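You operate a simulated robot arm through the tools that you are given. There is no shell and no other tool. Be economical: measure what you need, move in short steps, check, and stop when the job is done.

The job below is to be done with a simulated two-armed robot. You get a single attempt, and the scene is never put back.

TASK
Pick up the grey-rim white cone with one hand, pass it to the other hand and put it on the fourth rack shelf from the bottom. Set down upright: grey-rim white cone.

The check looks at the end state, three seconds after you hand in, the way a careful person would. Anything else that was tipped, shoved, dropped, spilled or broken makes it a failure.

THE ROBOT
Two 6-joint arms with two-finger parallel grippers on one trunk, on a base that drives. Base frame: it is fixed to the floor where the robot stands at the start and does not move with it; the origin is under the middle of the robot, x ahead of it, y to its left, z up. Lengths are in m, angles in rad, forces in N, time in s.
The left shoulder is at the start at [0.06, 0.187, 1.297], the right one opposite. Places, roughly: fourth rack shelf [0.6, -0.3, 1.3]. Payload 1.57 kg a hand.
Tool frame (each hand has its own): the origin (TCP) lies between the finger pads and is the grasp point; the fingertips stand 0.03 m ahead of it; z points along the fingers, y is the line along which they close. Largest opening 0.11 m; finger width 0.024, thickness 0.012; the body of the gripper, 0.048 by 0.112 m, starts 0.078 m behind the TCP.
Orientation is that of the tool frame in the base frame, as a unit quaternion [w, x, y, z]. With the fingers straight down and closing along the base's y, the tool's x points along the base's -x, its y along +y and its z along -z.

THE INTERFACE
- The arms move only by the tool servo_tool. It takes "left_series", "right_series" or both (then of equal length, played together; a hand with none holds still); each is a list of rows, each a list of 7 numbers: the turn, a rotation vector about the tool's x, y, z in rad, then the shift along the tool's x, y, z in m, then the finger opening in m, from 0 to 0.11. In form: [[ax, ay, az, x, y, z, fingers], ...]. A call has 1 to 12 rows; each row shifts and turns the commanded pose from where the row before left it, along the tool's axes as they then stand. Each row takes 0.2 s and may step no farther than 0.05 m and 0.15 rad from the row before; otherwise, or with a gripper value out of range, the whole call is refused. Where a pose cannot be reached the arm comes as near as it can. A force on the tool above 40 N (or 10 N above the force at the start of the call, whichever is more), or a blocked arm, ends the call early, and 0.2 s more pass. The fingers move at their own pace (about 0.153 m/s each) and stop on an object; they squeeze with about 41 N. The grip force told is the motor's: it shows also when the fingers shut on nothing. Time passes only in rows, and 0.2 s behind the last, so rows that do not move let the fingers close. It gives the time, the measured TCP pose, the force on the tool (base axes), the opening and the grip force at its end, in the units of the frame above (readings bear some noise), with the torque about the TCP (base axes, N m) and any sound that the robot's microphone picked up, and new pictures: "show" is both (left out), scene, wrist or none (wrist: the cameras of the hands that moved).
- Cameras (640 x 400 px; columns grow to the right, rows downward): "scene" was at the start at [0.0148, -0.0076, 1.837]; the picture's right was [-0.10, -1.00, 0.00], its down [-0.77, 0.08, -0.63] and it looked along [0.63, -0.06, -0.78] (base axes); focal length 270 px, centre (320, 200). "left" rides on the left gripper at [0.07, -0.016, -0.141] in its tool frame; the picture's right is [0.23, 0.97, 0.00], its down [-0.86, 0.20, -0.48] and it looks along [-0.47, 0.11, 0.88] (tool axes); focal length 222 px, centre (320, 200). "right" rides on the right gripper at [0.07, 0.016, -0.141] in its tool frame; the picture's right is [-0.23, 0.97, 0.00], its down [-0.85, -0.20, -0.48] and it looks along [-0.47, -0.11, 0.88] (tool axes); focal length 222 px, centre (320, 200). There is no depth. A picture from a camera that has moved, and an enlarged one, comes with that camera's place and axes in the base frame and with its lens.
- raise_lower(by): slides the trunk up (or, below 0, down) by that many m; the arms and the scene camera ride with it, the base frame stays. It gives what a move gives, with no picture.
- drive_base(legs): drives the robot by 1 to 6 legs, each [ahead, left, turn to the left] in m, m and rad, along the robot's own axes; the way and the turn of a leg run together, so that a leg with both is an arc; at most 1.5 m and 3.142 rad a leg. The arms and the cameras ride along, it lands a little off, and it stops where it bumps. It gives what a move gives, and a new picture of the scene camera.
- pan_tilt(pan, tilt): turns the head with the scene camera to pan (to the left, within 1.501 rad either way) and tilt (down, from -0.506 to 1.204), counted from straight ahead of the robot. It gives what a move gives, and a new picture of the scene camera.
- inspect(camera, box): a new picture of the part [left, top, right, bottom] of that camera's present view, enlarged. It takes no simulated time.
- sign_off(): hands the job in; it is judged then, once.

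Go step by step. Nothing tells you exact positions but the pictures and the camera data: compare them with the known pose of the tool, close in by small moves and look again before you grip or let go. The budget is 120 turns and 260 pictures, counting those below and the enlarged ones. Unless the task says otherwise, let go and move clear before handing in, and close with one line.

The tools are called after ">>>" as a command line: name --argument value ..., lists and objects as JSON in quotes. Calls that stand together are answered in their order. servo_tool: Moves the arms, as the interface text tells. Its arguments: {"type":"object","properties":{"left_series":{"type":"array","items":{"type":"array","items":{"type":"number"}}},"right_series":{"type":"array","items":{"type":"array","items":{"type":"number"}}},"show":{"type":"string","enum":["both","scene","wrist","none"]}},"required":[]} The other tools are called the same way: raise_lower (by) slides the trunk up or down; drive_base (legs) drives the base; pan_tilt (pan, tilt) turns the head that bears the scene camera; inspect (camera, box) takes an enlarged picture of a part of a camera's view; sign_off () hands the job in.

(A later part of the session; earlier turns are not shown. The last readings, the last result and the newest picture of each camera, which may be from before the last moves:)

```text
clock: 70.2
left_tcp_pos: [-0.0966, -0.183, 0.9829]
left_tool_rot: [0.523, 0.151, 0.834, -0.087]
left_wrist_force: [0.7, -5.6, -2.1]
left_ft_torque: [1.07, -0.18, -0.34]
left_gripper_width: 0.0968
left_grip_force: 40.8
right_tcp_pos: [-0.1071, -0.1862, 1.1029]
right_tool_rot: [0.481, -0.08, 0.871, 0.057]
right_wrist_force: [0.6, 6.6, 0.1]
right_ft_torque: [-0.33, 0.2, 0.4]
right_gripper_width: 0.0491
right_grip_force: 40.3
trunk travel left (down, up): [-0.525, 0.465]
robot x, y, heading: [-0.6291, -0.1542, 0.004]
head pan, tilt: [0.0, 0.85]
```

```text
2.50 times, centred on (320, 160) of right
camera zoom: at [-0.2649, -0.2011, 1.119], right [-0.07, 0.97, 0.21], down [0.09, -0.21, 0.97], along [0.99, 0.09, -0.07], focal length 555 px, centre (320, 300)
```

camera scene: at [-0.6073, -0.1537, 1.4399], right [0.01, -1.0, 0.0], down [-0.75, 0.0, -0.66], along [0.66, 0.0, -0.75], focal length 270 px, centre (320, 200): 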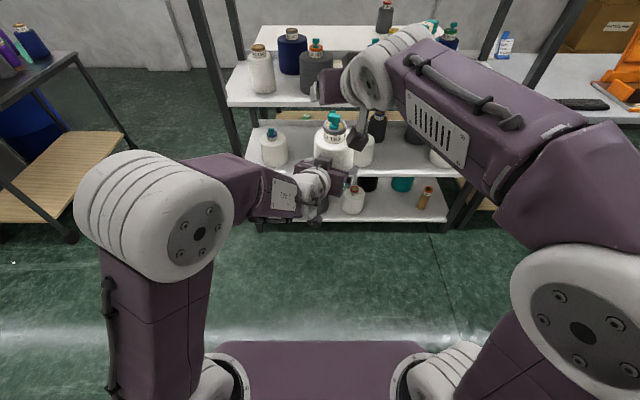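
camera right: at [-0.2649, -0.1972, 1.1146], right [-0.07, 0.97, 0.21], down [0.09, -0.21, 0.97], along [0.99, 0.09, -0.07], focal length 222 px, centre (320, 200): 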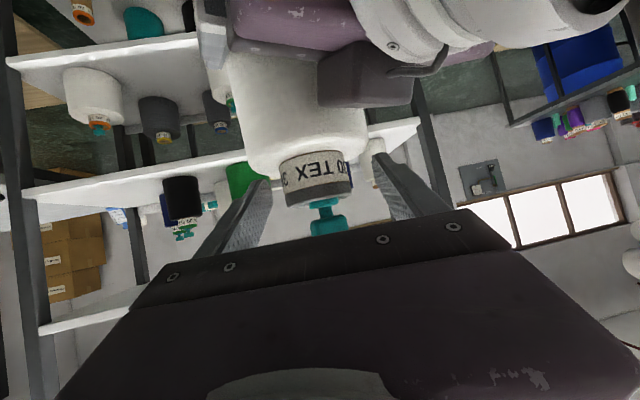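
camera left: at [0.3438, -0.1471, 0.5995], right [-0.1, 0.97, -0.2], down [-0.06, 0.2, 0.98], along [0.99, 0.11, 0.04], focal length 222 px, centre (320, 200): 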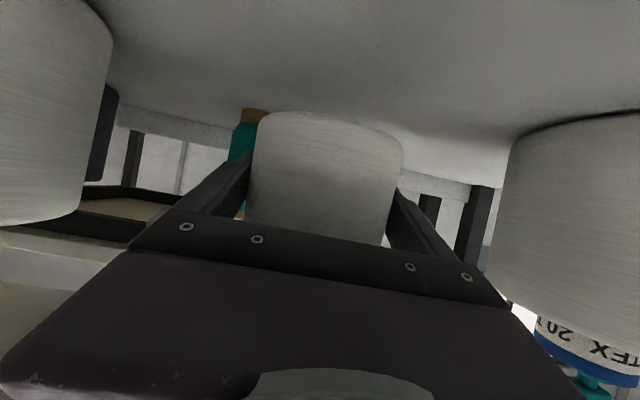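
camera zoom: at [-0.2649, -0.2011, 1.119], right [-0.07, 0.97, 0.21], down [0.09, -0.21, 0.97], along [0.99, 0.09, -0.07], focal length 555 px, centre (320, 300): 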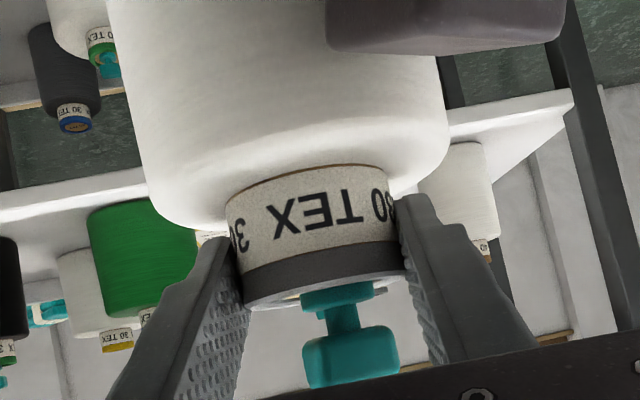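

The right has the rim (0.049 m, 40 N). Now open the left fingers and check the load transfers.

>>> servo_tool --left_series '[[0, 0, 0, 0, 0, 0, 0.1], [0, 0, 0, 0, 0, 0, 0.11], [0, 0, 0, 0, 0, 0, 0.11]]' --right_series '[[0, 0, 0, 0, 0, 0, 0.03], [0, 0, 0, 0, 0, 0, 0.03], [0, 0, 0, 0, 0, 0, 0.03]]' --show "both"

```text
clock: 71.0
left_tcp_pos: [-0.0959, -0.1841, 0.9834]
left_tool_rot: [0.523, 0.151, 0.834, -0.088]
left_wrist_force: [-0.2, -0.7, -0.2]
left_ft_torque: [0.0, 0.01, 0.0]
left_gripper_width: 0.11
left_grip_force: 0.2
right_tcp_pos: [-0.1068, -0.1872, 1.1026]
right_tool_rot: [0.481, -0.08, 0.871, 0.056]
right_wrist_force: [0.0, 0.1, 1.0]
right_ft_torque: [-0.02, 0.03, 0.0]
right_gripper_width: 0.0492
right_grip_force: 41.0
trunk travel left (down, up): [-0.525, 0.465]
robot x, y, heading: [-0.6323, -0.1539, 0.008]
head pan, tilt: [0.0, 0.85]
camera scene: at [-0.6083, -0.1537, 1.4399], right [0.01, -1.0, 0.0], down [-0.75, 0.0, -0.66], along [0.66, 0.0, -0.75], focal length 270 px, centre (320, 200)
camera right: at [-0.2649, -0.2012, 1.119], right [-0.07, 0.97, 0.21], down [0.09, -0.21, 0.97], along [0.99, 0.09, -0.07], focal length 222 px, centre (320, 200)
camera left: at [-0.2487, -0.1438, 0.9828], right [0.24, 0.95, -0.19], down [0.01, 0.2, 0.98], along [0.97, -0.24, 0.03], focal length 222 px, centre (320, 200)
```

scene: 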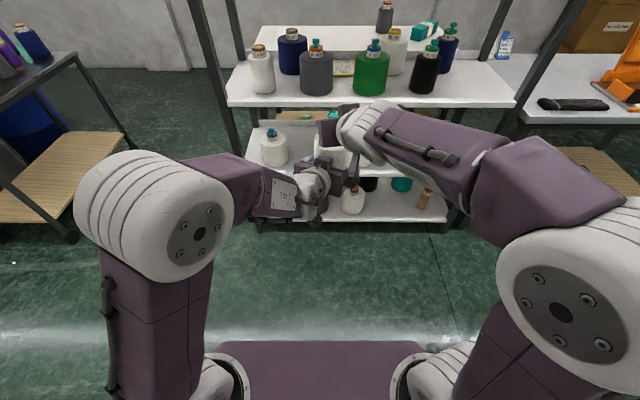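
right: 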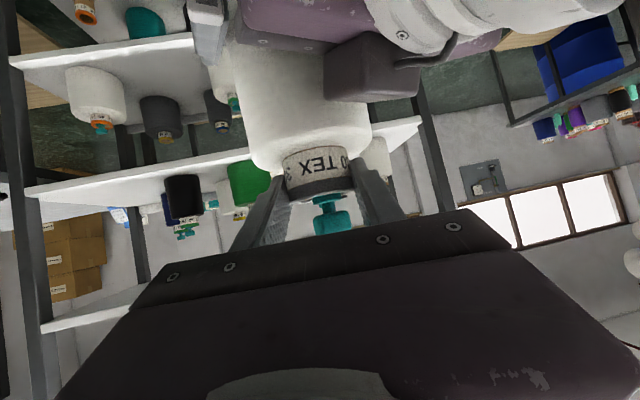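
left: 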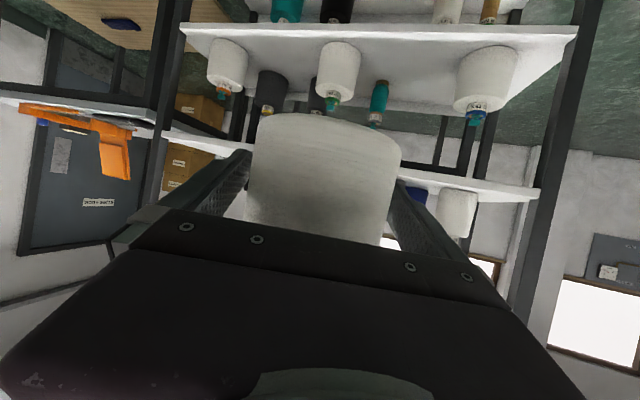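

The left is open. Now retreat it horizontally, slowly, and reread forces.

>>> servo_tool --left_series '[[0, 0, 0, 0.0065, 0, -0.0135, 0.11], [0, 0, 0, 0.0065, 0, -0.0135, 0.11], [0, 0, 0, 0.0108, 0, -0.0226, 0.11]]' --right_series '[[0, 0, 0, 0, 0, 0, 0.03], [0, 0, 0, 0, 0, 0, 0.03], [0, 0, 0, 0, 0, 0, 0.03]]' --show "both"

```text
clock: 71.8
left_tcp_pos: [-0.1489, -0.1646, 0.9853]
left_tool_rot: [0.522, 0.151, 0.835, -0.088]
left_wrist_force: [-1.1, -0.1, -0.6]
left_ft_torque: [0.03, 0.0, -0.02]
left_gripper_width: 0.1101
left_grip_force: 0.0
right_tcp_pos: [-0.109, -0.1873, 1.1038]
right_tool_rot: [0.481, -0.079, 0.871, 0.056]
right_wrist_force: [0.1, 0.1, -0.4]
right_ft_torque: [0.0, 0.03, 0.01]
right_gripper_width: 0.0488
right_grip_force: 40.6
trunk travel left (down, up): [-0.525, 0.465]
robot x, y, heading: [-0.6273, -0.1504, 0.004]
head pan, tilt: [0.0, 0.85]
camera scene: at [-0.6095, -0.1532, 1.4399], right [0.01, -1.0, 0.0], down [-0.75, 0.0, -0.66], along [0.66, 0.0, -0.75], focal length 270 px, centre (320, 200)
camera right: at [-0.2658, -0.2009, 1.1194], right [-0.07, 0.97, 0.21], down [0.09, -0.21, 0.97], along [0.99, 0.09, -0.07], focal length 222 px, centre (320, 200)
camera left: at [-0.3012, -0.1251, 0.9844], right [0.24, 0.95, -0.19], down [0.01, 0.2, 0.98], along [0.97, -0.24, 0.04], focal length 222 px, centre (320, 200)
```

scene: 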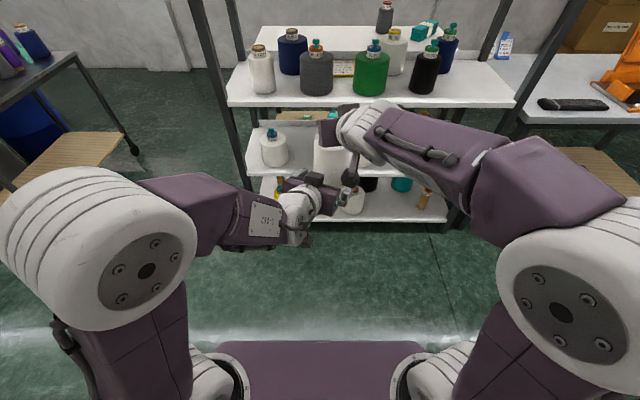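
right: 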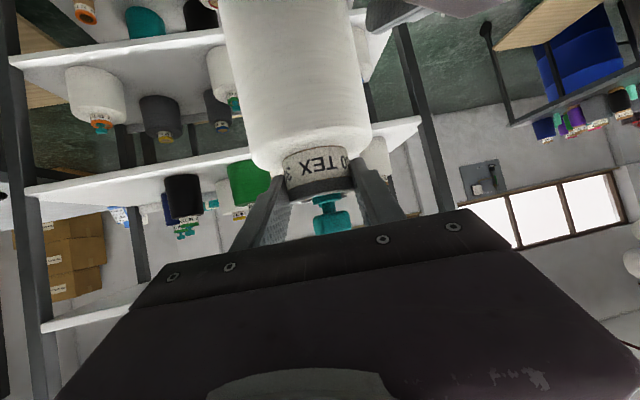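
left: 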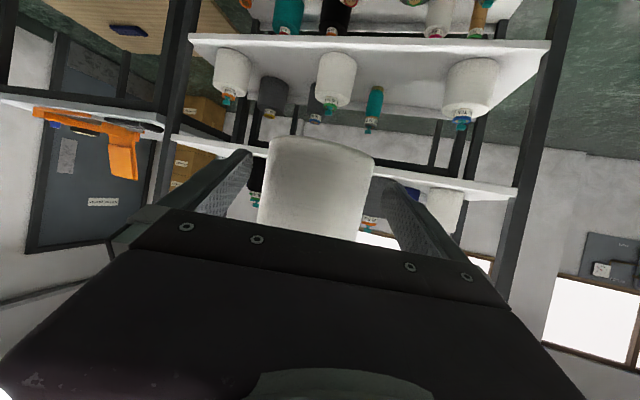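

The right holds the cone alone. Retreat the left fully.

>>> servo_tool --left_series '[[0, 0, 0, 0.0108, 0, -0.0226, 0.11], [0, 0, 0, 0.0108, 0, -0.0226, 0.11], [0, 0, 0, 0.0108, 0, -0.0226, 0.11], [0, 0, 0, 0.0108, 0, -0.0226, 0.11], [0, 0, 0, 0.0108, 0, -0.0226, 0.11]]' --show "scene"

>>> inspect --camera "left" --box '[0, 0, 640, 400]'

```text
clock: 73.0
left_tcp_pos: [-0.2246, -0.151, 1.0211]
left_tool_rot: [0.522, 0.151, 0.835, -0.087]
left_wrist_force: [-0.4, 0.8, -0.5]
left_ft_torque: [0.02, 0.01, 0.01]
left_gripper_width: 0.11
left_grip_force: 0.2
left hand out of reach, approached as far as the arm can: row 3, 4, 5
right_tcp_pos: [-0.1074, -0.1869, 1.1029]
right_tool_rot: [0.481, -0.08, 0.871, 0.057]
right_wrist_force: [-0.6, 0.3, -0.1]
right_ft_torque: [-0.01, 0.05, 0.0]
right_gripper_width: 0.0491
right_grip_force: 40.6
trunk travel left (down, up): [-0.525, 0.465]
robot x, y, heading: [-0.626, -0.1541, 0.009]
head pan, tilt: [0.0, 0.85]
camera scene: at [-0.6089, -0.1534, 1.4399], right [0.01, -1.0, 0.0], down [-0.75, 0.0, -0.66], along [0.66, 0.0, -0.75], focal length 270 px, centre (320, 200)
```

scene: 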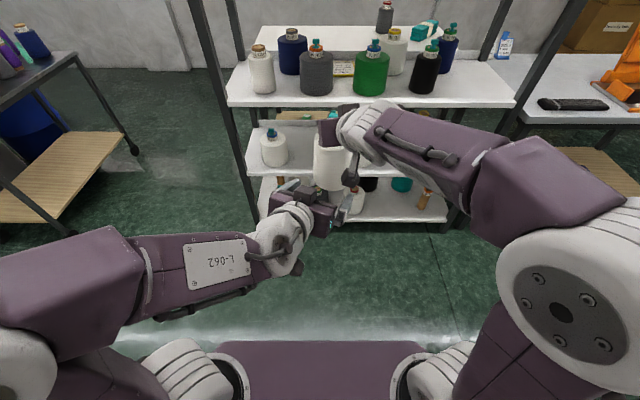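

```text
1.00 times, centred on (320, 200) of left (not enlarged: the box is as wide or as high as the picture)
camera zoom: at [-0.3764, -0.112, 1.0206], right [0.24, 0.95, -0.19], down [0.01, 0.19, 0.98], along [0.97, -0.24, 0.03], focal length 222 px, centre (320, 200)
```

zoom: 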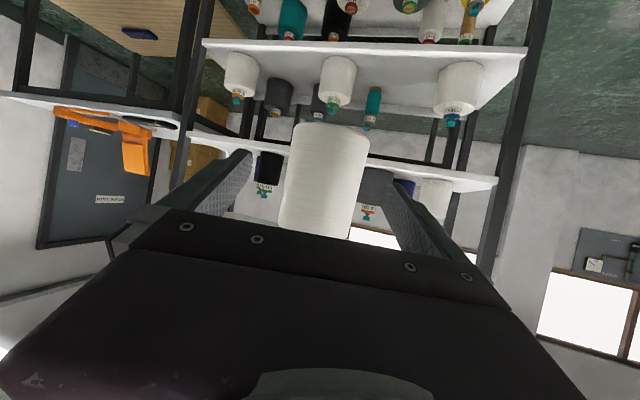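

Swing the left hand outward, level its yaw, away from the cone; then pitch it down and tuck it back.

>>> servo_tool --left_series '[[-0.117, 0, -0.0566, 0, 0.02, 0, 0.11], [-0.117, 0, -0.0566, 0, 0.02, 0, 0.11], [-0.1, 0, -0.05, 0, 0.02, 0, 0.11], [0, 0, 0, 0, 0.03, 0, 0.11], [0, 0, 0, 0, 0.03, 0, 0.11], [0, 0.14, 0, 0, 0.01, -0.012, 0.11], [0, 0.14, 0, 0, 0, -0.012, 0.11], [0, 0.14, 0, 0.005, 0, -0.012, 0.11], [0, 0.14, 0, 0.01, 0, -0.012, 0.11], [0, 0.14, 0, 0.01, 0, -0.012, 0.11], [0, 0.14, 0, 0.012, 0, -0.01, 0.11], [0, 0.14, 0, 0.012, 0, -0.01, 0.11]]' --show "scene"

```text
clock: 75.6
left_tcp_pos: [-0.2832, -0.0329, 1.0603]
left_tool_rot: [0.069, -0.01, 0.998, 0.006]
left_wrist_force: [0.0, -0.1, 0.0]
left_ft_torque: [-0.05, 0.01, 0.02]
left_gripper_width: 0.1099
left_grip_force: 0.1
left hand out of reach, approached as far as the arm can: row 4, 5, 6, 7
right_tcp_pos: [-0.1067, -0.1864, 1.1019]
right_tool_rot: [0.48, -0.08, 0.872, 0.056]
right_wrist_force: [-0.1, -0.2, 0.1]
right_ft_torque: [-0.01, 0.04, 0.01]
right_gripper_width: 0.0487
right_grip_force: 40.8
trunk travel left (down, up): [-0.525, 0.465]
robot x, y, heading: [-0.6211, -0.1529, 0.01]
head pan, tilt: [0.0, 0.85]
camera scene: at [-0.6076, -0.1538, 1.4399], right [0.01, -1.0, 0.0], down [-0.75, 0.0, -0.66], along [0.66, 0.0, -0.75], focal length 270 px, centre (320, 200)
```

scene: 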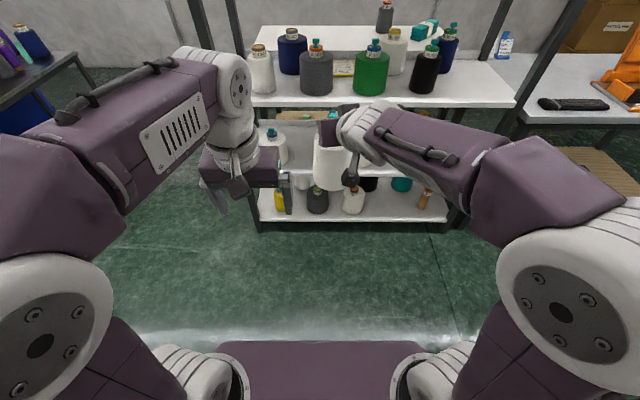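

The left is tucked. Now raise the trunk by 0.38 and look at the fourth shelf.

>>> raise_lower --by 0.38

>>> pan_tilt --pan 0.0 --tilt 0.6

>>> inspect --camera "right" --box '[0, 0, 640, 400]'

```text
clock: 79.2
left_tcp_pos: [-0.2841, -0.0319, 1.4404]
left_tool_rot: [0.071, -0.01, 0.997, 0.006]
left_wrist_force: [0.2, -0.4, 0.4]
left_ft_torque: [0.03, 0.01, -0.03]
left_gripper_width: 0.1101
left_grip_force: 0.1
right_tcp_pos: [-0.1077, -0.1864, 1.4823]
right_tool_rot: [0.48, -0.08, 0.872, 0.056]
right_wrist_force: [0.0, -0.4, -2.9]
right_ft_torque: [-0.04, 0.05, -0.01]
right_gripper_width: 0.0489
right_grip_force: 41.4
trunk travel left (down, up): [-0.905, 0.085]
robot x, y, heading: [-0.6239, -0.1513, 0.009]
head pan, tilt: [0.0, 0.85]
```

```text
clock: 80.0
left_tcp_pos: [-0.2836, -0.0312, 1.44]
left_tool_rot: [0.071, -0.01, 0.997, 0.006]
left_wrist_force: [0.0, 0.1, -0.4]
left_ft_torque: [0.02, 0.01, -0.01]
left_gripper_width: 0.11
left_grip_force: 0.1
right_tcp_pos: [-0.1076, -0.1873, 1.4818]
right_tool_rot: [0.482, -0.08, 0.871, 0.057]
right_wrist_force: [-0.5, 1.0, -3.1]
right_ft_torque: [0.02, 0.02, 0.0]
right_gripper_width: 0.0486
right_grip_force: 40.9
trunk travel left (down, up): [-0.905, 0.085]
robot x, y, heading: [-0.6297, -0.1549, 0.008]
head pan, tilt: [0.0, 0.6]
camera scene: at [-0.598, -0.1536, 1.8407], right [0.01, -1.0, 0.0], down [-0.57, 0.0, -0.82], along [0.82, 0.0, -0.57], focal length 270 px, centre (320, 200)
```

scene: 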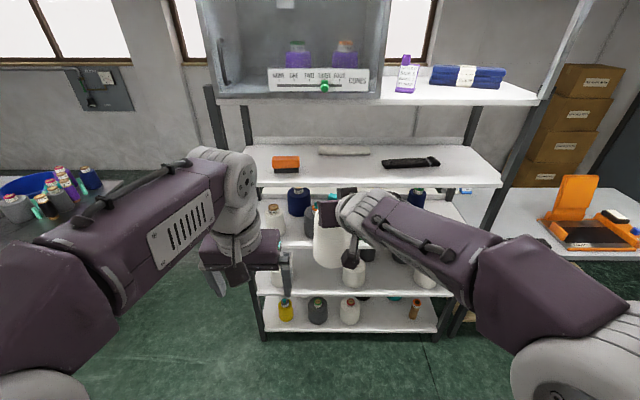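

```text
1.00 times, centred on (320, 200) of right (not enlarged: the box is as wide or as high as the picture)
camera zoom: at [-0.2647, -0.2012, 1.499], right [-0.07, 0.97, 0.21], down [0.09, -0.21, 0.97], along [0.99, 0.09, -0.07], focal length 222 px, centre (320, 200)
```

zoom: 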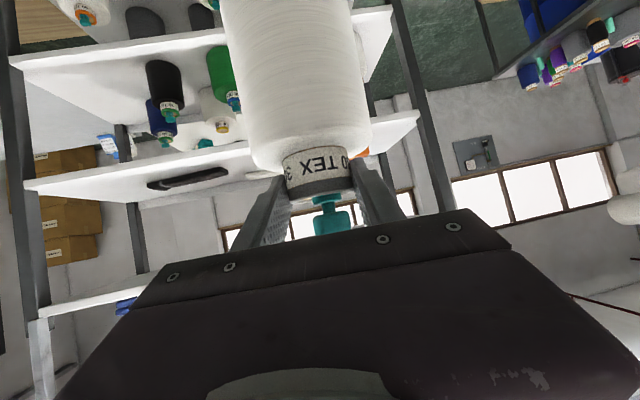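

>>> inspect --camera "scene" --box '[230, 90, 530, 210]'

>>> inspect --camera "right" --box '[0, 100, 430, 330]'

```text
2.13 times, centred on (380, 150) of scene
camera zoom: at [-0.598, -0.1536, 1.8407], right [0.01, -1.0, 0.0], down [-0.57, 0.0, -0.82], along [0.82, 0.0, -0.57], focal length 577 px, centre (192, 307)
```

zoom: 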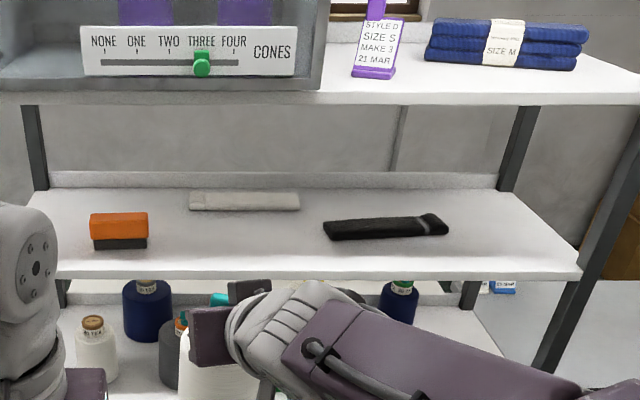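

```text
1.49 times, centred on (215, 215) of right
camera zoom: at [-0.2647, -0.2012, 1.499], right [-0.07, 0.97, 0.21], down [0.09, -0.21, 0.97], along [0.99, 0.09, -0.07], focal length 331 px, centre (476, 178)
```

zoom: 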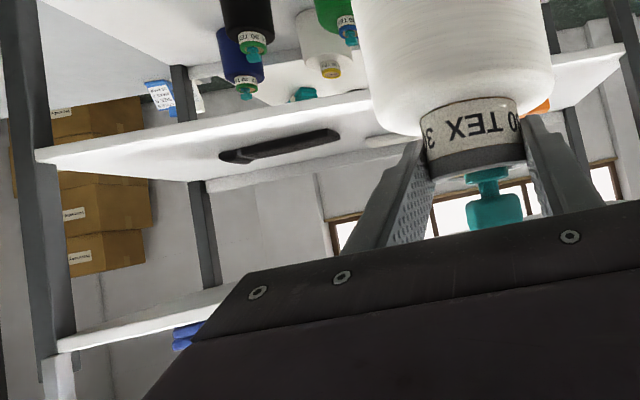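

The fourth shelf is at z≈1.24 with its front edge at x≈0.43; the shelf above has its underside at ≈1.56. Free space spans y −0.06…−0.44. Target cone axis is about (0.53, −0.25). I'll lower 0.045 (clearing both shelves), shift sideways and drive partway.

>>> raise_lower --by -0.045

>>> drive_base --legs '[[0, -0.066, 0], [0.42, 0, 0]]'

>>> inspect --camera "right" --box '[0, 0, 640, 400]'

```text
clock: 80.9
left_tcp_pos: [-0.284, -0.0315, 1.3953]
left_tool_rot: [0.07, -0.01, 0.997, 0.006]
left_wrist_force: [-1.0, 0.5, 1.1]
left_ft_torque: [0.0, 0.01, 0.02]
left_gripper_width: 0.1102
left_grip_force: 0.0
right_tcp_pos: [-0.1082, -0.1872, 1.4371]
right_tool_rot: [0.481, -0.08, 0.871, 0.056]
right_wrist_force: [-0.2, 0.4, -2.8]
right_ft_torque: [0.0, 0.06, 0.01]
right_gripper_width: 0.0486
right_grip_force: 40.8
trunk travel left (down, up): [-0.86, 0.13]
robot x, y, heading: [-0.6287, -0.1509, 0.006]
head pan, tilt: [0.0, 0.6]
```

```text
clock: 84.1
left_tcp_pos: [0.1391, -0.0931, 1.3968]
left_tool_rot: [0.072, -0.012, 0.997, 0.007]
left_wrist_force: [-0.3, 0.1, -0.3]
left_ft_torque: [0.0, -0.03, 0.0]
left_gripper_width: 0.1102
left_grip_force: 0.0
right_tcp_pos: [0.3169, -0.2485, 1.4382]
right_tool_rot: [0.482, -0.082, 0.87, 0.057]
right_wrist_force: [-1.0, -0.2, -2.6]
right_ft_torque: [0.04, 0.02, 0.0]
right_gripper_width: 0.0486
right_grip_force: 41.4
trunk travel left (down, up): [-0.86, 0.13]
robot x, y, heading: [-0.2056, -0.218, 0.012]
head pan, tilt: [0.0, 0.6]
camera scene: at [-0.1751, -0.2171, 1.7959], right [0.01, -1.0, 0.0], down [-0.56, -0.01, -0.83], along [0.83, 0.01, -0.56], focal length 270 px, centre (320, 200)
```

scene: 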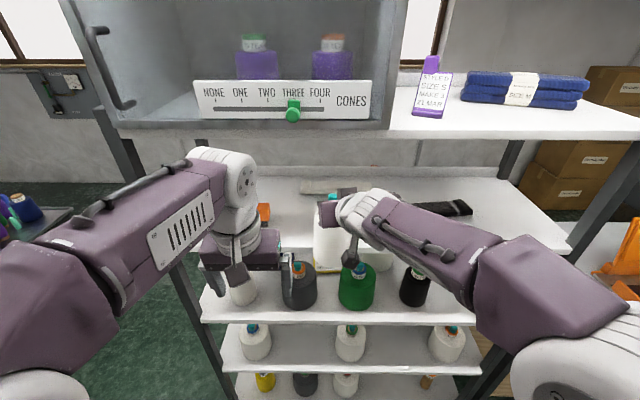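

```text
1.00 times, centred on (320, 200) of right (not enlarged: the box is as wide or as high as the picture)
camera zoom: at [0.1588, -0.2632, 1.4547], right [-0.07, 0.97, 0.21], down [0.09, -0.21, 0.97], along [0.99, 0.09, -0.07], focal length 222 px, centre (320, 200)
```

zoom: 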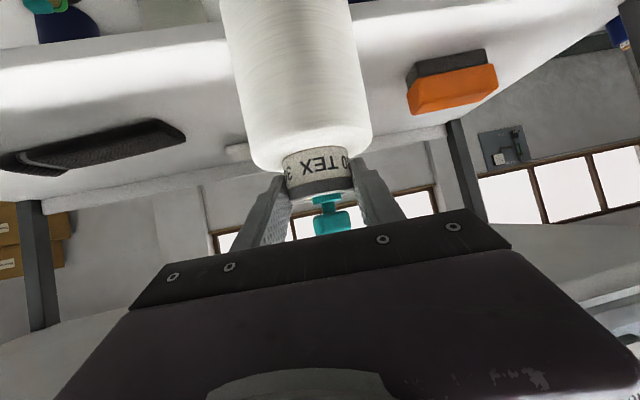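

Let me check the height of the cone's bottom versus the shelf edge, from the scene and left cameras.

>>> inspect --camera "scene" --box '[250, 160, 450, 300]'

>>> inspect --camera "left" --box '[0, 0, 640, 400]'

```text
2.86 times, centred on (350, 230) of scene
camera zoom: at [-0.1751, -0.2171, 1.7959], right [0.01, -1.0, 0.0], down [-0.56, -0.01, -0.83], along [0.83, 0.01, -0.56], focal length 773 px, centre (234, 114)
```

zoom: 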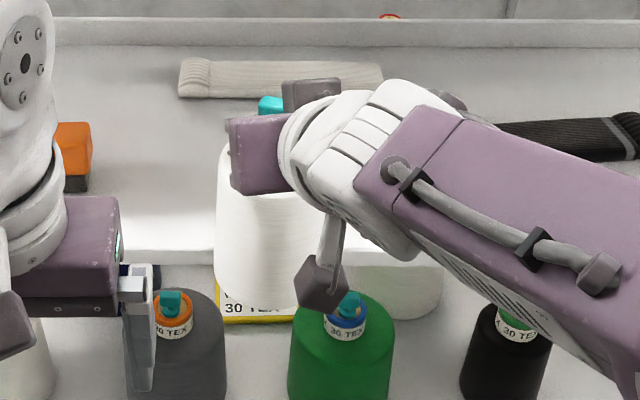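

```text
1.00 times, centred on (320, 200) of left (not enlarged: the box is as wide or as high as the picture)
camera zoom: at [0.0523, -0.1135, 1.5266], right [-0.25, 0.97, -0.02], down [0.77, 0.21, 0.6], along [0.58, 0.13, -0.8], focal length 222 px, centre (320, 200)
```

zoom: 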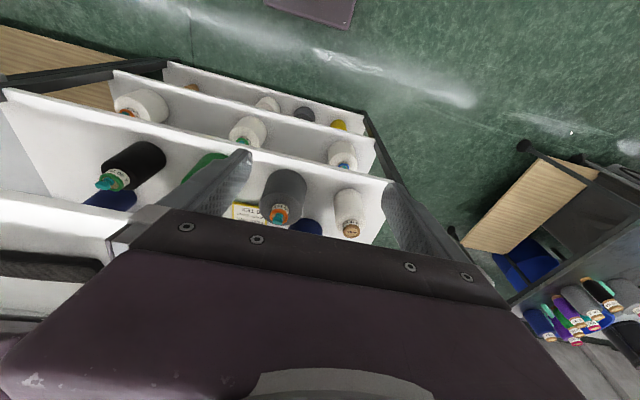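

The cone bottom is at z≈1.273. Shelf height estimates vary 1.24–1.26, so I'll measure the shelf edge more carefully.

>>> inspect --camera "scene" --box '[255, 200, 335, 260]'

>>> inspect --camera "scene" --box '[510, 190, 610, 260]'

>>> inspect --camera "right" --box '[0, 20, 240, 180]'

```text
6.67 times, centred on (295, 230) of scene
camera zoom: at [-0.1751, -0.2171, 1.7959], right [0.01, -1.0, 0.0], down [-0.56, -0.01, -0.83], along [0.83, 0.01, -0.56], focal length 1803 px, centre (487, 0)
```

zoom: 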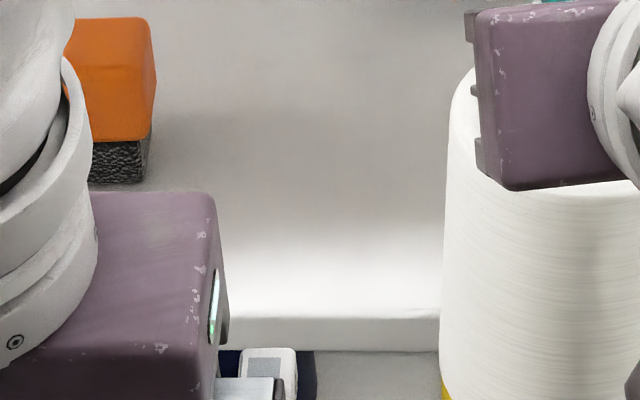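

```text
5.71 times, centred on (560, 225) of scene
camera zoom: at [-0.1751, -0.2171, 1.7959], right [0.01, -1.0, 0.0], down [-0.56, -0.01, -0.83], along [0.83, 0.01, -0.56], focal length 1546 px, centre (-1051, 57)
```

zoom: 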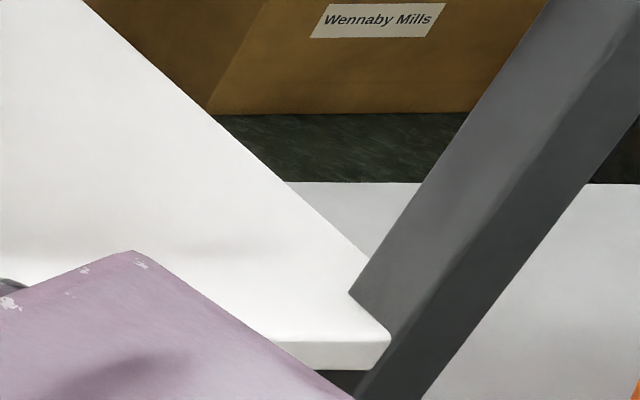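

```text
2.50 times, centred on (120, 100) of right
camera zoom: at [0.1588, -0.2632, 1.4547], right [-0.07, 0.97, 0.21], down [0.09, -0.21, 0.97], along [0.99, 0.09, -0.07], focal length 555 px, centre (820, 450)
```

zoom: 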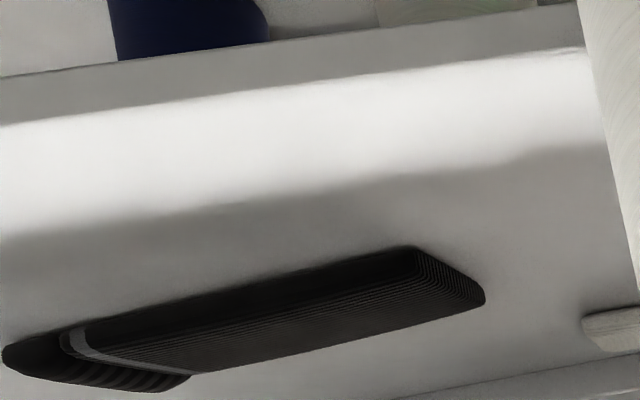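

The estimates are ill-conditioned, so I'll back off 0.2 m and take two views with a vertical baseline to fix the shelf height.

>>> drive_base --legs '[[-0.2, 0, 0]]'

>>> inspect --camera "scene" --box '[255, 160, 335, 220]'

>>> raise_lower --by 0.12

>>> inspect --camera "scene" --box '[255, 180, 335, 240]'

```text
clock: 85.7
left_tcp_pos: [-0.0503, -0.0953, 1.3939]
left_tool_rot: [0.068, -0.012, 0.998, 0.005]
left_wrist_force: [-0.1, -0.5, -0.9]
left_ft_torque: [0.03, 0.03, -0.02]
left_gripper_width: 0.1099
left_grip_force: 0.0
right_tcp_pos: [0.1255, -0.2508, 1.4352]
right_tool_rot: [0.48, -0.08, 0.872, 0.057]
right_wrist_force: [0.4, 0.2, -3.6]
right_ft_torque: [0.01, 0.06, 0.03]
right_gripper_width: 0.0488
right_grip_force: 41.2
trunk travel left (down, up): [-0.86, 0.13]
robot x, y, heading: [-0.3994, -0.2159, 0.007]
head pan, tilt: [0.0, 0.6]
camera scene: at [-0.3644, -0.2181, 1.7957], right [0.01, -1.0, 0.0], down [-0.57, -0.01, -0.82], along [0.82, 0.01, -0.57], focal length 270 px, centre (320, 200)
```

scene: 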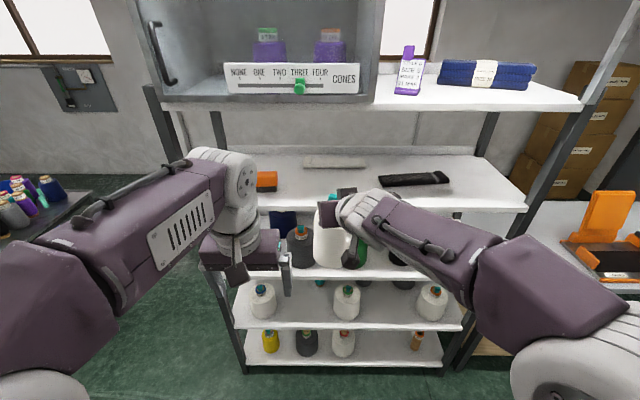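

```text
6.67 times, centred on (295, 190) of scene
camera zoom: at [-0.3644, -0.2181, 1.7957], right [0.01, -1.0, 0.0], down [-0.57, -0.01, -0.82], along [0.82, 0.01, -0.57], focal length 1803 px, centre (487, 267)
```

zoom: 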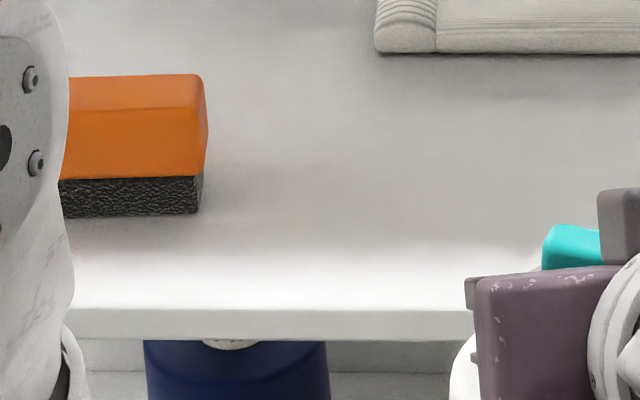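

```text
clock: 87.2
left_tcp_pos: [-0.0567, -0.0949, 1.5165]
left_tool_rot: [0.071, -0.011, 0.997, 0.006]
left_wrist_force: [0.5, 0.7, -0.2]
left_ft_torque: [-0.03, 0.01, -0.01]
left_gripper_width: 0.1098
left_grip_force: 0.0
right_tcp_pos: [0.1182, -0.2497, 1.5571]
right_tool_rot: [0.48, -0.08, 0.872, 0.057]
right_wrist_force: [0.7, -0.3, -2.9]
right_ft_torque: [0.0, 0.01, 0.01]
right_gripper_width: 0.0484
right_grip_force: 40.6
trunk travel left (down, up): [-0.98, 0.01]
robot x, y, heading: [-0.4019, -0.2204, 0.005]
head pan, tilt: [0.0, 0.6]
```

```text
6.67 times, centred on (295, 210) of scene
camera zoom: at [-0.3714, -0.2182, 1.9158], right [0.01, -1.0, 0.0], down [-0.56, -0.01, -0.82], along [0.82, 0.01, -0.57], focal length 1803 px, centre (487, 133)
```

zoom: 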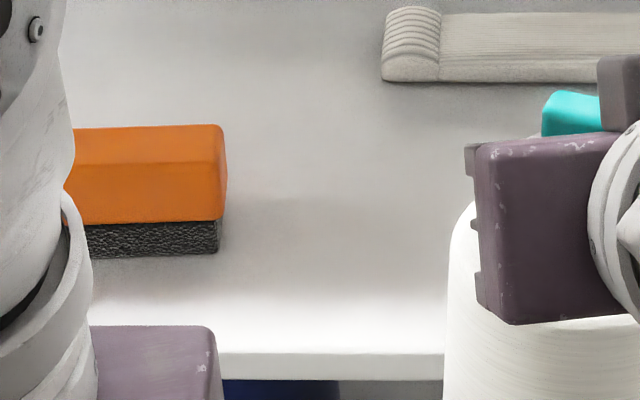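

Now consistent: shelf top z≈1.280, front edge x≈0.352, underside above ≈1.58. The cone bottom is 0.166 below the right TCP, so placing TCP z ≈1.446. I'll lower to 1.463 for transit and drive in to TCP x≈0.36 first.

>>> raise_lower --by -0.092

>>> drive_base --legs '[[0.18, 0, 0]]'

>>> inspect --camera "scene" --box '[250, 160, 450, 300]'

```text
clock: 88.5
left_tcp_pos: [-0.0569, -0.0957, 1.4236]
left_tool_rot: [0.071, -0.012, 0.997, 0.006]
left_wrist_force: [0.4, 0.2, 0.5]
left_ft_torque: [0.02, -0.01, 0.02]
left_gripper_width: 0.1099
left_grip_force: 0.1
right_tcp_pos: [0.1198, -0.2501, 1.4649]
right_tool_rot: [0.481, -0.081, 0.871, 0.057]
right_wrist_force: [-0.2, 0.0, -3.3]
right_ft_torque: [0.0, 0.05, 0.0]
right_gripper_width: 0.0486
right_grip_force: 40.3
trunk travel left (down, up): [-0.888, 0.102]
robot x, y, heading: [-0.3976, -0.2143, 0.007]
head pan, tilt: [0.0, 0.6]
```

```text
clock: 90.0
left_tcp_pos: [0.1161, -0.0936, 1.4249]
left_tool_rot: [0.072, -0.013, 0.997, 0.006]
left_wrist_force: [-0.4, 0.0, 0.2]
left_ft_torque: [0.01, -0.01, 0.02]
left_gripper_width: 0.1099
left_grip_force: 0.1
right_tcp_pos: [0.2931, -0.2483, 1.4682]
right_tool_rot: [0.482, -0.082, 0.87, 0.057]
right_wrist_force: [-0.9, 0.6, -2.4]
right_ft_torque: [0.01, 0.04, -0.03]
right_gripper_width: 0.0486
right_grip_force: 41.0
trunk travel left (down, up): [-0.888, 0.102]
robot x, y, heading: [-0.2212, -0.2155, 0.008]
head pan, tilt: [0.0, 0.6]
camera scene: at [-0.1986, -0.2166, 1.8239], right [0.01, -1.0, 0.0], down [-0.56, -0.01, -0.83], along [0.83, 0.01, -0.56], focal length 270 px, centre (320, 200)
```

scene: 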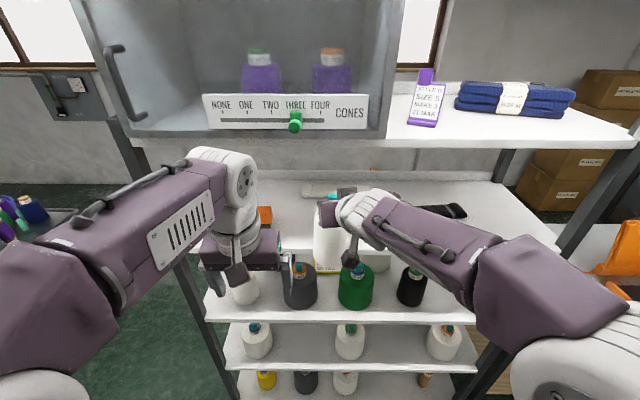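

```text
2.86 times, centred on (350, 230) of scene
camera zoom: at [-0.1986, -0.2166, 1.8239], right [0.01, -1.0, 0.0], down [-0.56, -0.01, -0.83], along [0.83, 0.01, -0.56], focal length 773 px, centre (234, 114)
```

zoom: 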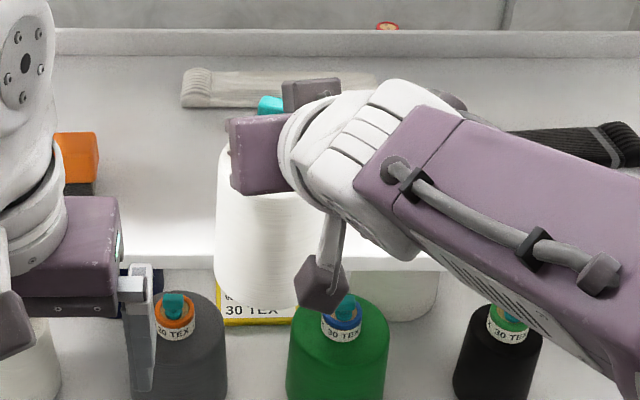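

The cone bottom is at ≈1.302, 2 cm above the shelf. Drive in 0.15 m.

>>> drive_base --legs '[[0.15, 0, 0]]'

>>> inspect --camera "scene" --box '[250, 160, 450, 300]'

>>> inspect --camera "right" --box '[0, 0, 640, 400]'

```text
clock: 91.3
left_tcp_pos: [0.2674, -0.093, 1.4264]
left_tool_rot: [0.072, -0.011, 0.997, 0.007]
left_wrist_force: [0.7, -1.3, 0.7]
left_ft_torque: [0.02, -0.01, 0.01]
left_gripper_width: 0.1102
left_grip_force: 0.1
right_tcp_pos: [0.4436, -0.247, 1.4674]
right_tool_rot: [0.483, -0.08, 0.87, 0.056]
right_wrist_force: [-0.4, 0.4, -2.5]
right_ft_torque: [-0.03, 0.03, -0.02]
right_gripper_width: 0.0488
right_grip_force: 41.2
trunk travel left (down, up): [-0.888, 0.102]
robot x, y, heading: [-0.0746, -0.2144, 0.007]
head pan, tilt: [0.0, 0.6]
camera scene: at [-0.048, -0.2153, 1.8239], right [0.01, -1.0, 0.0], down [-0.56, 0.0, -0.83], along [0.83, 0.01, -0.56], focal length 270 px, centre (320, 200)
```

scene: 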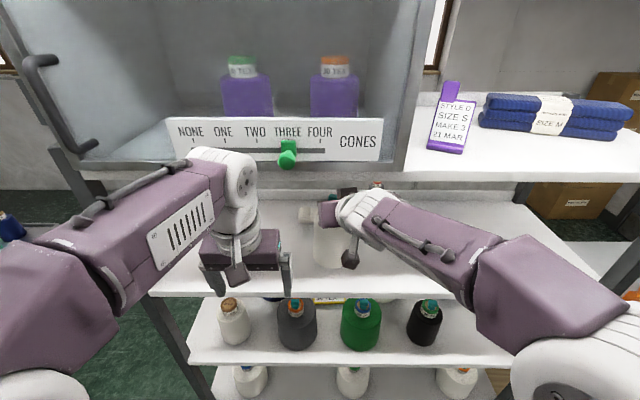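

```text
2.86 times, centred on (350, 230) of scene
camera zoom: at [-0.048, -0.2153, 1.8239], right [0.01, -1.0, 0.0], down [-0.56, 0.0, -0.83], along [0.83, 0.01, -0.56], focal length 773 px, centre (234, 114)
```

zoom: 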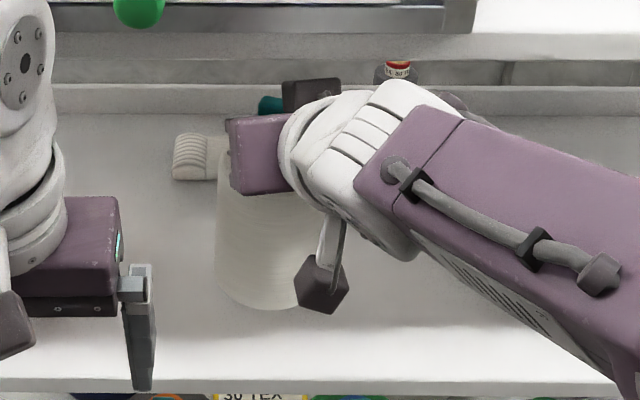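

```text
1.00 times, centred on (320, 200) of right (not enlarged: the box is as wide or as high as the picture)
camera zoom: at [0.2864, -0.262, 1.4833], right [-0.07, 0.97, 0.21], down [0.09, -0.21, 0.97], along [0.99, 0.09, -0.07], focal length 222 px, centre (320, 200)
```

zoom: 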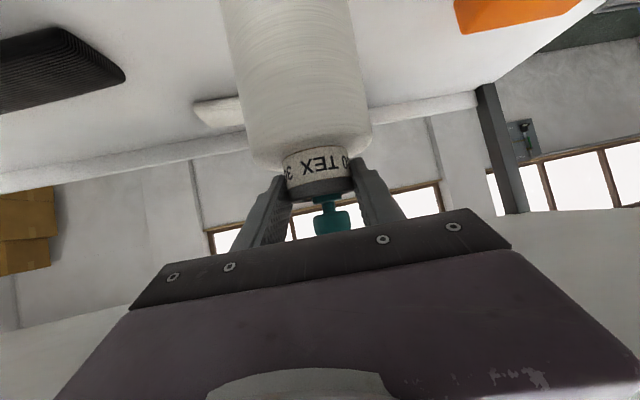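

The cone is over the shelf in free space. Lower it 0.014 m, then in tiny steps watching force.

>>> servo_tool --right_series '[[0, 0, 0, 0.0059, 0, 0.0037, 0.03], [0, 0, 0, 0.0059, 0, 0.0037, 0.03]]' --show "none"

>>> servo_tool --right_series '[[0, 0, 0, 0.0025, 0, 0.0016, 0.03]]' --show "none"

>>> inspect --camera "scene" --box '[250, 160, 450, 300]'

```text
clock: 91.9
left_tcp_pos: [0.2693, -0.0928, 1.4241]
left_tool_rot: [0.072, -0.011, 0.997, 0.006]
left_wrist_force: [-0.8, 0.5, 0.5]
left_ft_torque: [0.0, -0.03, -0.01]
left_gripper_width: 0.11
left_grip_force: 0.1
right_tcp_pos: [0.4456, -0.2486, 1.4514]
right_tool_rot: [0.482, -0.081, 0.871, 0.056]
right_wrist_force: [-0.2, -0.4, -2.1]
right_ft_torque: [-0.02, 0.02, -0.01]
right_gripper_width: 0.0484
right_grip_force: 41.2
trunk travel left (down, up): [-0.888, 0.102]
robot x, y, heading: [-0.072, -0.2138, 0.01]
head pan, tilt: [0.0, 0.6]
```

```text
clock: 92.3
left_tcp_pos: [0.2715, -0.0933, 1.4235]
left_tool_rot: [0.07, -0.012, 0.997, 0.006]
left_wrist_force: [-0.8, 0.4, 0.6]
left_ft_torque: [-0.04, 0.03, 0.0]
left_gripper_width: 0.1098
left_grip_force: 0.1
right_tcp_pos: [0.4491, -0.2474, 1.4482]
right_tool_rot: [0.48, -0.081, 0.872, 0.057]
right_wrist_force: [0.3, -0.7, -2.3]
right_ft_torque: [0.01, 0.03, 0.02]
right_gripper_width: 0.0485
right_grip_force: 40.9
trunk travel left (down, up): [-0.888, 0.102]
robot x, y, heading: [-0.0683, -0.2177, 0.01]
head pan, tilt: [0.0, 0.6]
```

```text
2.86 times, centred on (350, 230) of scene
camera zoom: at [-0.0412, -0.2153, 1.8238], right [0.01, -1.0, 0.0], down [-0.57, 0.0, -0.82], along [0.82, 0.01, -0.57], focal length 773 px, centre (234, 114)
```

zoom: 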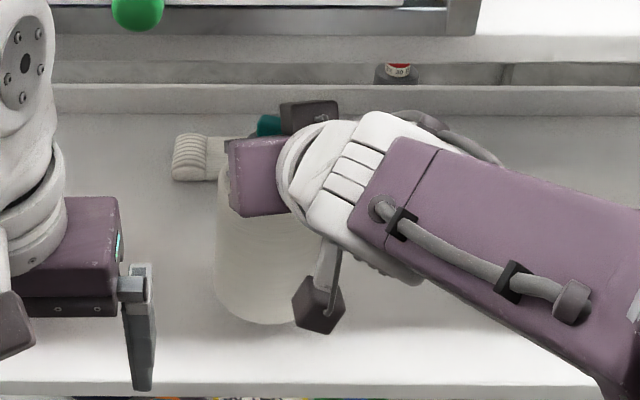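

Still no contact. Continue in small steps of about 3 mm.

>>> servo_tool --right_series '[[0, 0, 0, 0.0025, 0, 0.0016, 0.03]]' --show "none"

>>> servo_tool --right_series '[[0, 0, 0, 0.0021, 0, 0.0013, 0.03]]' --show "none"

```text
clock: 92.7
left_tcp_pos: [0.2722, -0.0935, 1.4247]
left_tool_rot: [0.07, -0.012, 0.997, 0.005]
left_wrist_force: [0.5, 1.2, 0.2]
left_ft_torque: [-0.02, -0.01, -0.01]
left_gripper_width: 0.11
left_grip_force: 0.1
right_tcp_pos: [0.4473, -0.2461, 1.4452]
right_tool_rot: [0.481, -0.081, 0.871, 0.057]
right_wrist_force: [-0.5, 0.7, -3.4]
right_ft_torque: [-0.03, 0.04, 0.0]
right_gripper_width: 0.0485
right_grip_force: 40.4
trunk travel left (down, up): [-0.888, 0.102]
robot x, y, heading: [-0.0709, -0.2129, 0.009]
head pan, tilt: [0.0, 0.6]
```

```text
clock: 93.1
left_tcp_pos: [0.2722, -0.0933, 1.4237]
left_tool_rot: [0.07, -0.012, 0.997, 0.006]
left_wrist_force: [-0.1, -0.7, 0.7]
left_ft_torque: [-0.04, 0.01, 0.03]
left_gripper_width: 0.1098
left_grip_force: 0.1
right_tcp_pos: [0.4478, -0.2465, 1.4435]
right_tool_rot: [0.48, -0.081, 0.872, 0.057]
right_wrist_force: [0.6, 0.3, -3.3]
right_ft_torque: [0.01, 0.04, -0.01]
right_gripper_width: 0.0485
right_grip_force: 41.4
trunk travel left (down, up): [-0.888, 0.102]
robot x, y, heading: [-0.0704, -0.2177, 0.012]
head pan, tilt: [0.0, 0.6]
```

>>> servo_tool --right_series '[[0, 0, 0, 0.0021, 0, 0.0013, 0.03]]' --show "none"

>>> servo_tool --right_series '[[0, 0, 0, 0.0021, 0, 0.0013, 0.03]]' --show "none"

>>> inspect --camera "scene" --box '[290, 190, 370, 260]'

```text
clock: 93.5
left_tcp_pos: [0.2711, -0.0922, 1.4245]
left_tool_rot: [0.069, -0.011, 0.997, 0.007]
left_wrist_force: [1.1, -0.4, -0.4]
left_ft_torque: [0.01, 0.02, 0.0]
left_gripper_width: 0.11
left_grip_force: 0.0
right_tcp_pos: [0.4478, -0.2474, 1.4411]
right_tool_rot: [0.481, -0.081, 0.871, 0.056]
right_wrist_force: [-0.3, 0.4, -3.2]
right_ft_torque: [-0.01, -0.01, 0.01]
right_gripper_width: 0.0486
right_grip_force: 40.9
trunk travel left (down, up): [-0.888, 0.102]
robot x, y, heading: [-0.0674, -0.214, 0.011]
head pan, tilt: [0.0, 0.6]
```

```text
clock: 93.9
left_tcp_pos: [0.272, -0.0929, 1.4241]
left_tool_rot: [0.071, -0.012, 0.997, 0.006]
left_wrist_force: [-0.5, 0.6, 0.6]
left_ft_torque: [0.0, 0.01, 0.0]
left_gripper_width: 0.1101
left_grip_force: 0.1
right_tcp_pos: [0.4481, -0.2467, 1.438]
right_tool_rot: [0.481, -0.081, 0.871, 0.057]
right_wrist_force: [1.3, 0.2, -2.8]
right_ft_torque: [-0.01, 0.03, 0.04]
right_gripper_width: 0.0483
right_grip_force: 41.0
trunk travel left (down, up): [-0.888, 0.102]
robot x, y, heading: [-0.0693, -0.2156, 0.005]
head pan, tilt: [0.0, 0.6]
```

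```text
5.71 times, centred on (330, 225) of scene
camera zoom: at [-0.0426, -0.2153, 1.8238], right [0.01, -1.0, 0.0], down [-0.57, 0.0, -0.82], along [0.82, 0.01, -0.57], focal length 1546 px, centre (263, 57)
```

zoom: 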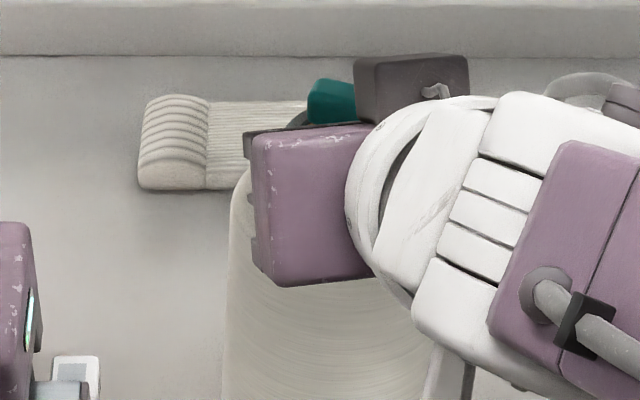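

>>> inspect --camera "scene" --box '[280, 220, 380, 300]'

>>> servo_tool --right_series '[[0, 0, 0, 0.0017, 0, 0.0011, 0.03]]' --show "none"

>>> servo_tool --right_series '[[0, 0, 0, 0.0017, 0, 0.0011, 0.03]]' --show "none"

```text
5.00 times, centred on (330, 260) of scene
camera zoom: at [-0.0426, -0.2153, 1.8238], right [0.01, -1.0, 0.0], down [-0.57, 0.0, -0.82], along [0.82, 0.01, -0.57], focal length 1352 px, centre (270, -100)
```

zoom: 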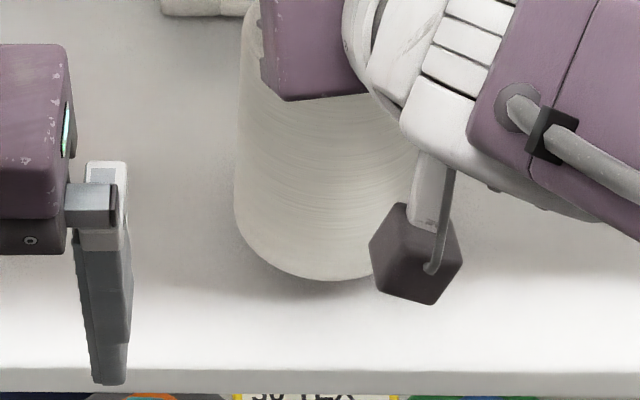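

```text
clock: 94.3
left_tcp_pos: [0.2712, -0.0931, 1.425]
left_tool_rot: [0.071, -0.012, 0.997, 0.006]
left_wrist_force: [-1.3, 0.4, -0.1]
left_ft_torque: [0.02, 0.0, -0.01]
left_gripper_width: 0.1099
left_grip_force: 0.1
right_tcp_pos: [0.4492, -0.2472, 1.4353]
right_tool_rot: [0.482, -0.081, 0.871, 0.057]
right_wrist_force: [0.2, 0.6, -3.2]
right_ft_torque: [-0.04, 0.05, 0.0]
right_gripper_width: 0.0486
right_grip_force: 40.9
trunk travel left (down, up): [-0.888, 0.102]
robot x, y, heading: [-0.0771, -0.2147, 0.004]
head pan, tilt: [0.0, 0.6]
```

```text
clock: 94.7
left_tcp_pos: [0.2716, -0.0921, 1.4248]
left_tool_rot: [0.071, -0.011, 0.997, 0.006]
left_wrist_force: [0.2, 0.6, -0.4]
left_ft_torque: [-0.04, -0.02, 0.0]
left_gripper_width: 0.1099
left_grip_force: 0.0
right_tcp_pos: [0.4477, -0.2472, 1.434]
right_tool_rot: [0.481, -0.081, 0.871, 0.057]
right_wrist_force: [-0.1, 0.0, -3.1]
right_ft_torque: [-0.05, 0.03, 0.01]
right_gripper_width: 0.0486
right_grip_force: 41.0
trunk travel left (down, up): [-0.888, 0.102]
robot x, y, heading: [-0.0708, -0.2115, 0.013]
head pan, tilt: [0.0, 0.6]
```

>>> servo_tool --right_series '[[0, 0, 0, 0.0017, 0, 0.0011, 0.03]]' --show "none"

>>> servo_tool --right_series '[[0, 0, 0, 0.0017, 0, 0.0011, 0.03]]' --show "none"

>>> servo_tool --right_series '[[0, 0, 0, 0.0017, 0, 0.0011, 0.03]]' --show "none"

>>> inspect --camera "scene" --box '[280, 220, 380, 300]'

```text
clock: 95.1
left_tcp_pos: [0.2716, -0.0924, 1.4245]
left_tool_rot: [0.069, -0.012, 0.998, 0.006]
left_wrist_force: [-0.1, 0.1, 0.1]
left_ft_torque: [-0.01, 0.0, 0.0]
left_gripper_width: 0.1098
left_grip_force: 0.0
right_tcp_pos: [0.4476, -0.2456, 1.4325]
right_tool_rot: [0.482, -0.08, 0.871, 0.056]
right_wrist_force: [0.8, 0.0, -2.9]
right_ft_torque: [-0.01, 0.09, -0.01]
right_gripper_width: 0.0486
right_grip_force: 40.8
trunk travel left (down, up): [-0.888, 0.102]
robot x, y, heading: [-0.0687, -0.217, 0.01]
head pan, tilt: [0.0, 0.6]
```

```text
clock: 95.5
left_tcp_pos: [0.2723, -0.0938, 1.424]
left_tool_rot: [0.071, -0.012, 0.997, 0.006]
left_wrist_force: [0.0, -0.9, 0.0]
left_ft_torque: [0.03, 0.01, -0.02]
left_gripper_width: 0.1104
left_grip_force: 0.0
right_tcp_pos: [0.4481, -0.2458, 1.4295]
right_tool_rot: [0.482, -0.079, 0.871, 0.056]
right_wrist_force: [-0.9, 0.3, -2.8]
right_ft_torque: [-0.03, 0.01, -0.03]
right_gripper_width: 0.0487
right_grip_force: 40.9
trunk travel left (down, up): [-0.888, 0.102]
robot x, y, heading: [-0.0719, -0.2178, 0.009]
head pan, tilt: [0.0, 0.6]
```

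```text
clock: 95.9
left_tcp_pos: [0.2718, -0.0938, 1.4243]
left_tool_rot: [0.07, -0.011, 0.997, 0.006]
left_wrist_force: [-0.2, 0.1, 0.6]
left_ft_torque: [0.0, 0.01, -0.03]
left_gripper_width: 0.1099
left_grip_force: 0.0
right_tcp_pos: [0.448, -0.2474, 1.4286]
right_tool_rot: [0.481, -0.081, 0.871, 0.057]
right_wrist_force: [0.2, -0.6, -2.5]
right_ft_torque: [-0.05, 0.01, 0.01]
right_gripper_width: 0.0486
right_grip_force: 40.8
trunk travel left (down, up): [-0.888, 0.102]
robot x, y, heading: [-0.0681, -0.2165, 0.008]
head pan, tilt: [0.0, 0.6]
```

```text
5.00 times, centred on (330, 260) of scene
camera zoom: at [-0.0424, -0.2153, 1.8238], right [0.01, -1.0, 0.0], down [-0.57, 0.0, -0.82], along [0.82, 0.01, -0.57], focal length 1352 px, centre (270, -100)
```

zoom: 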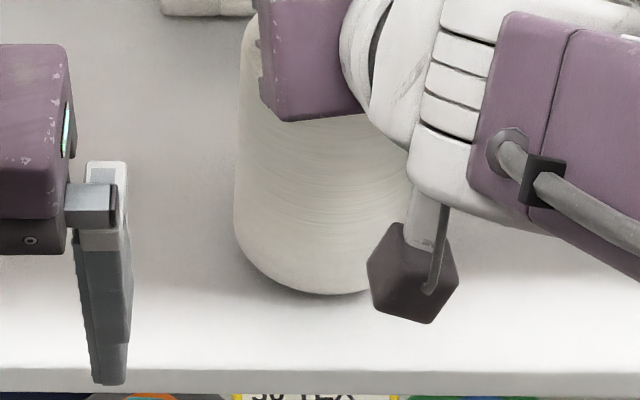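

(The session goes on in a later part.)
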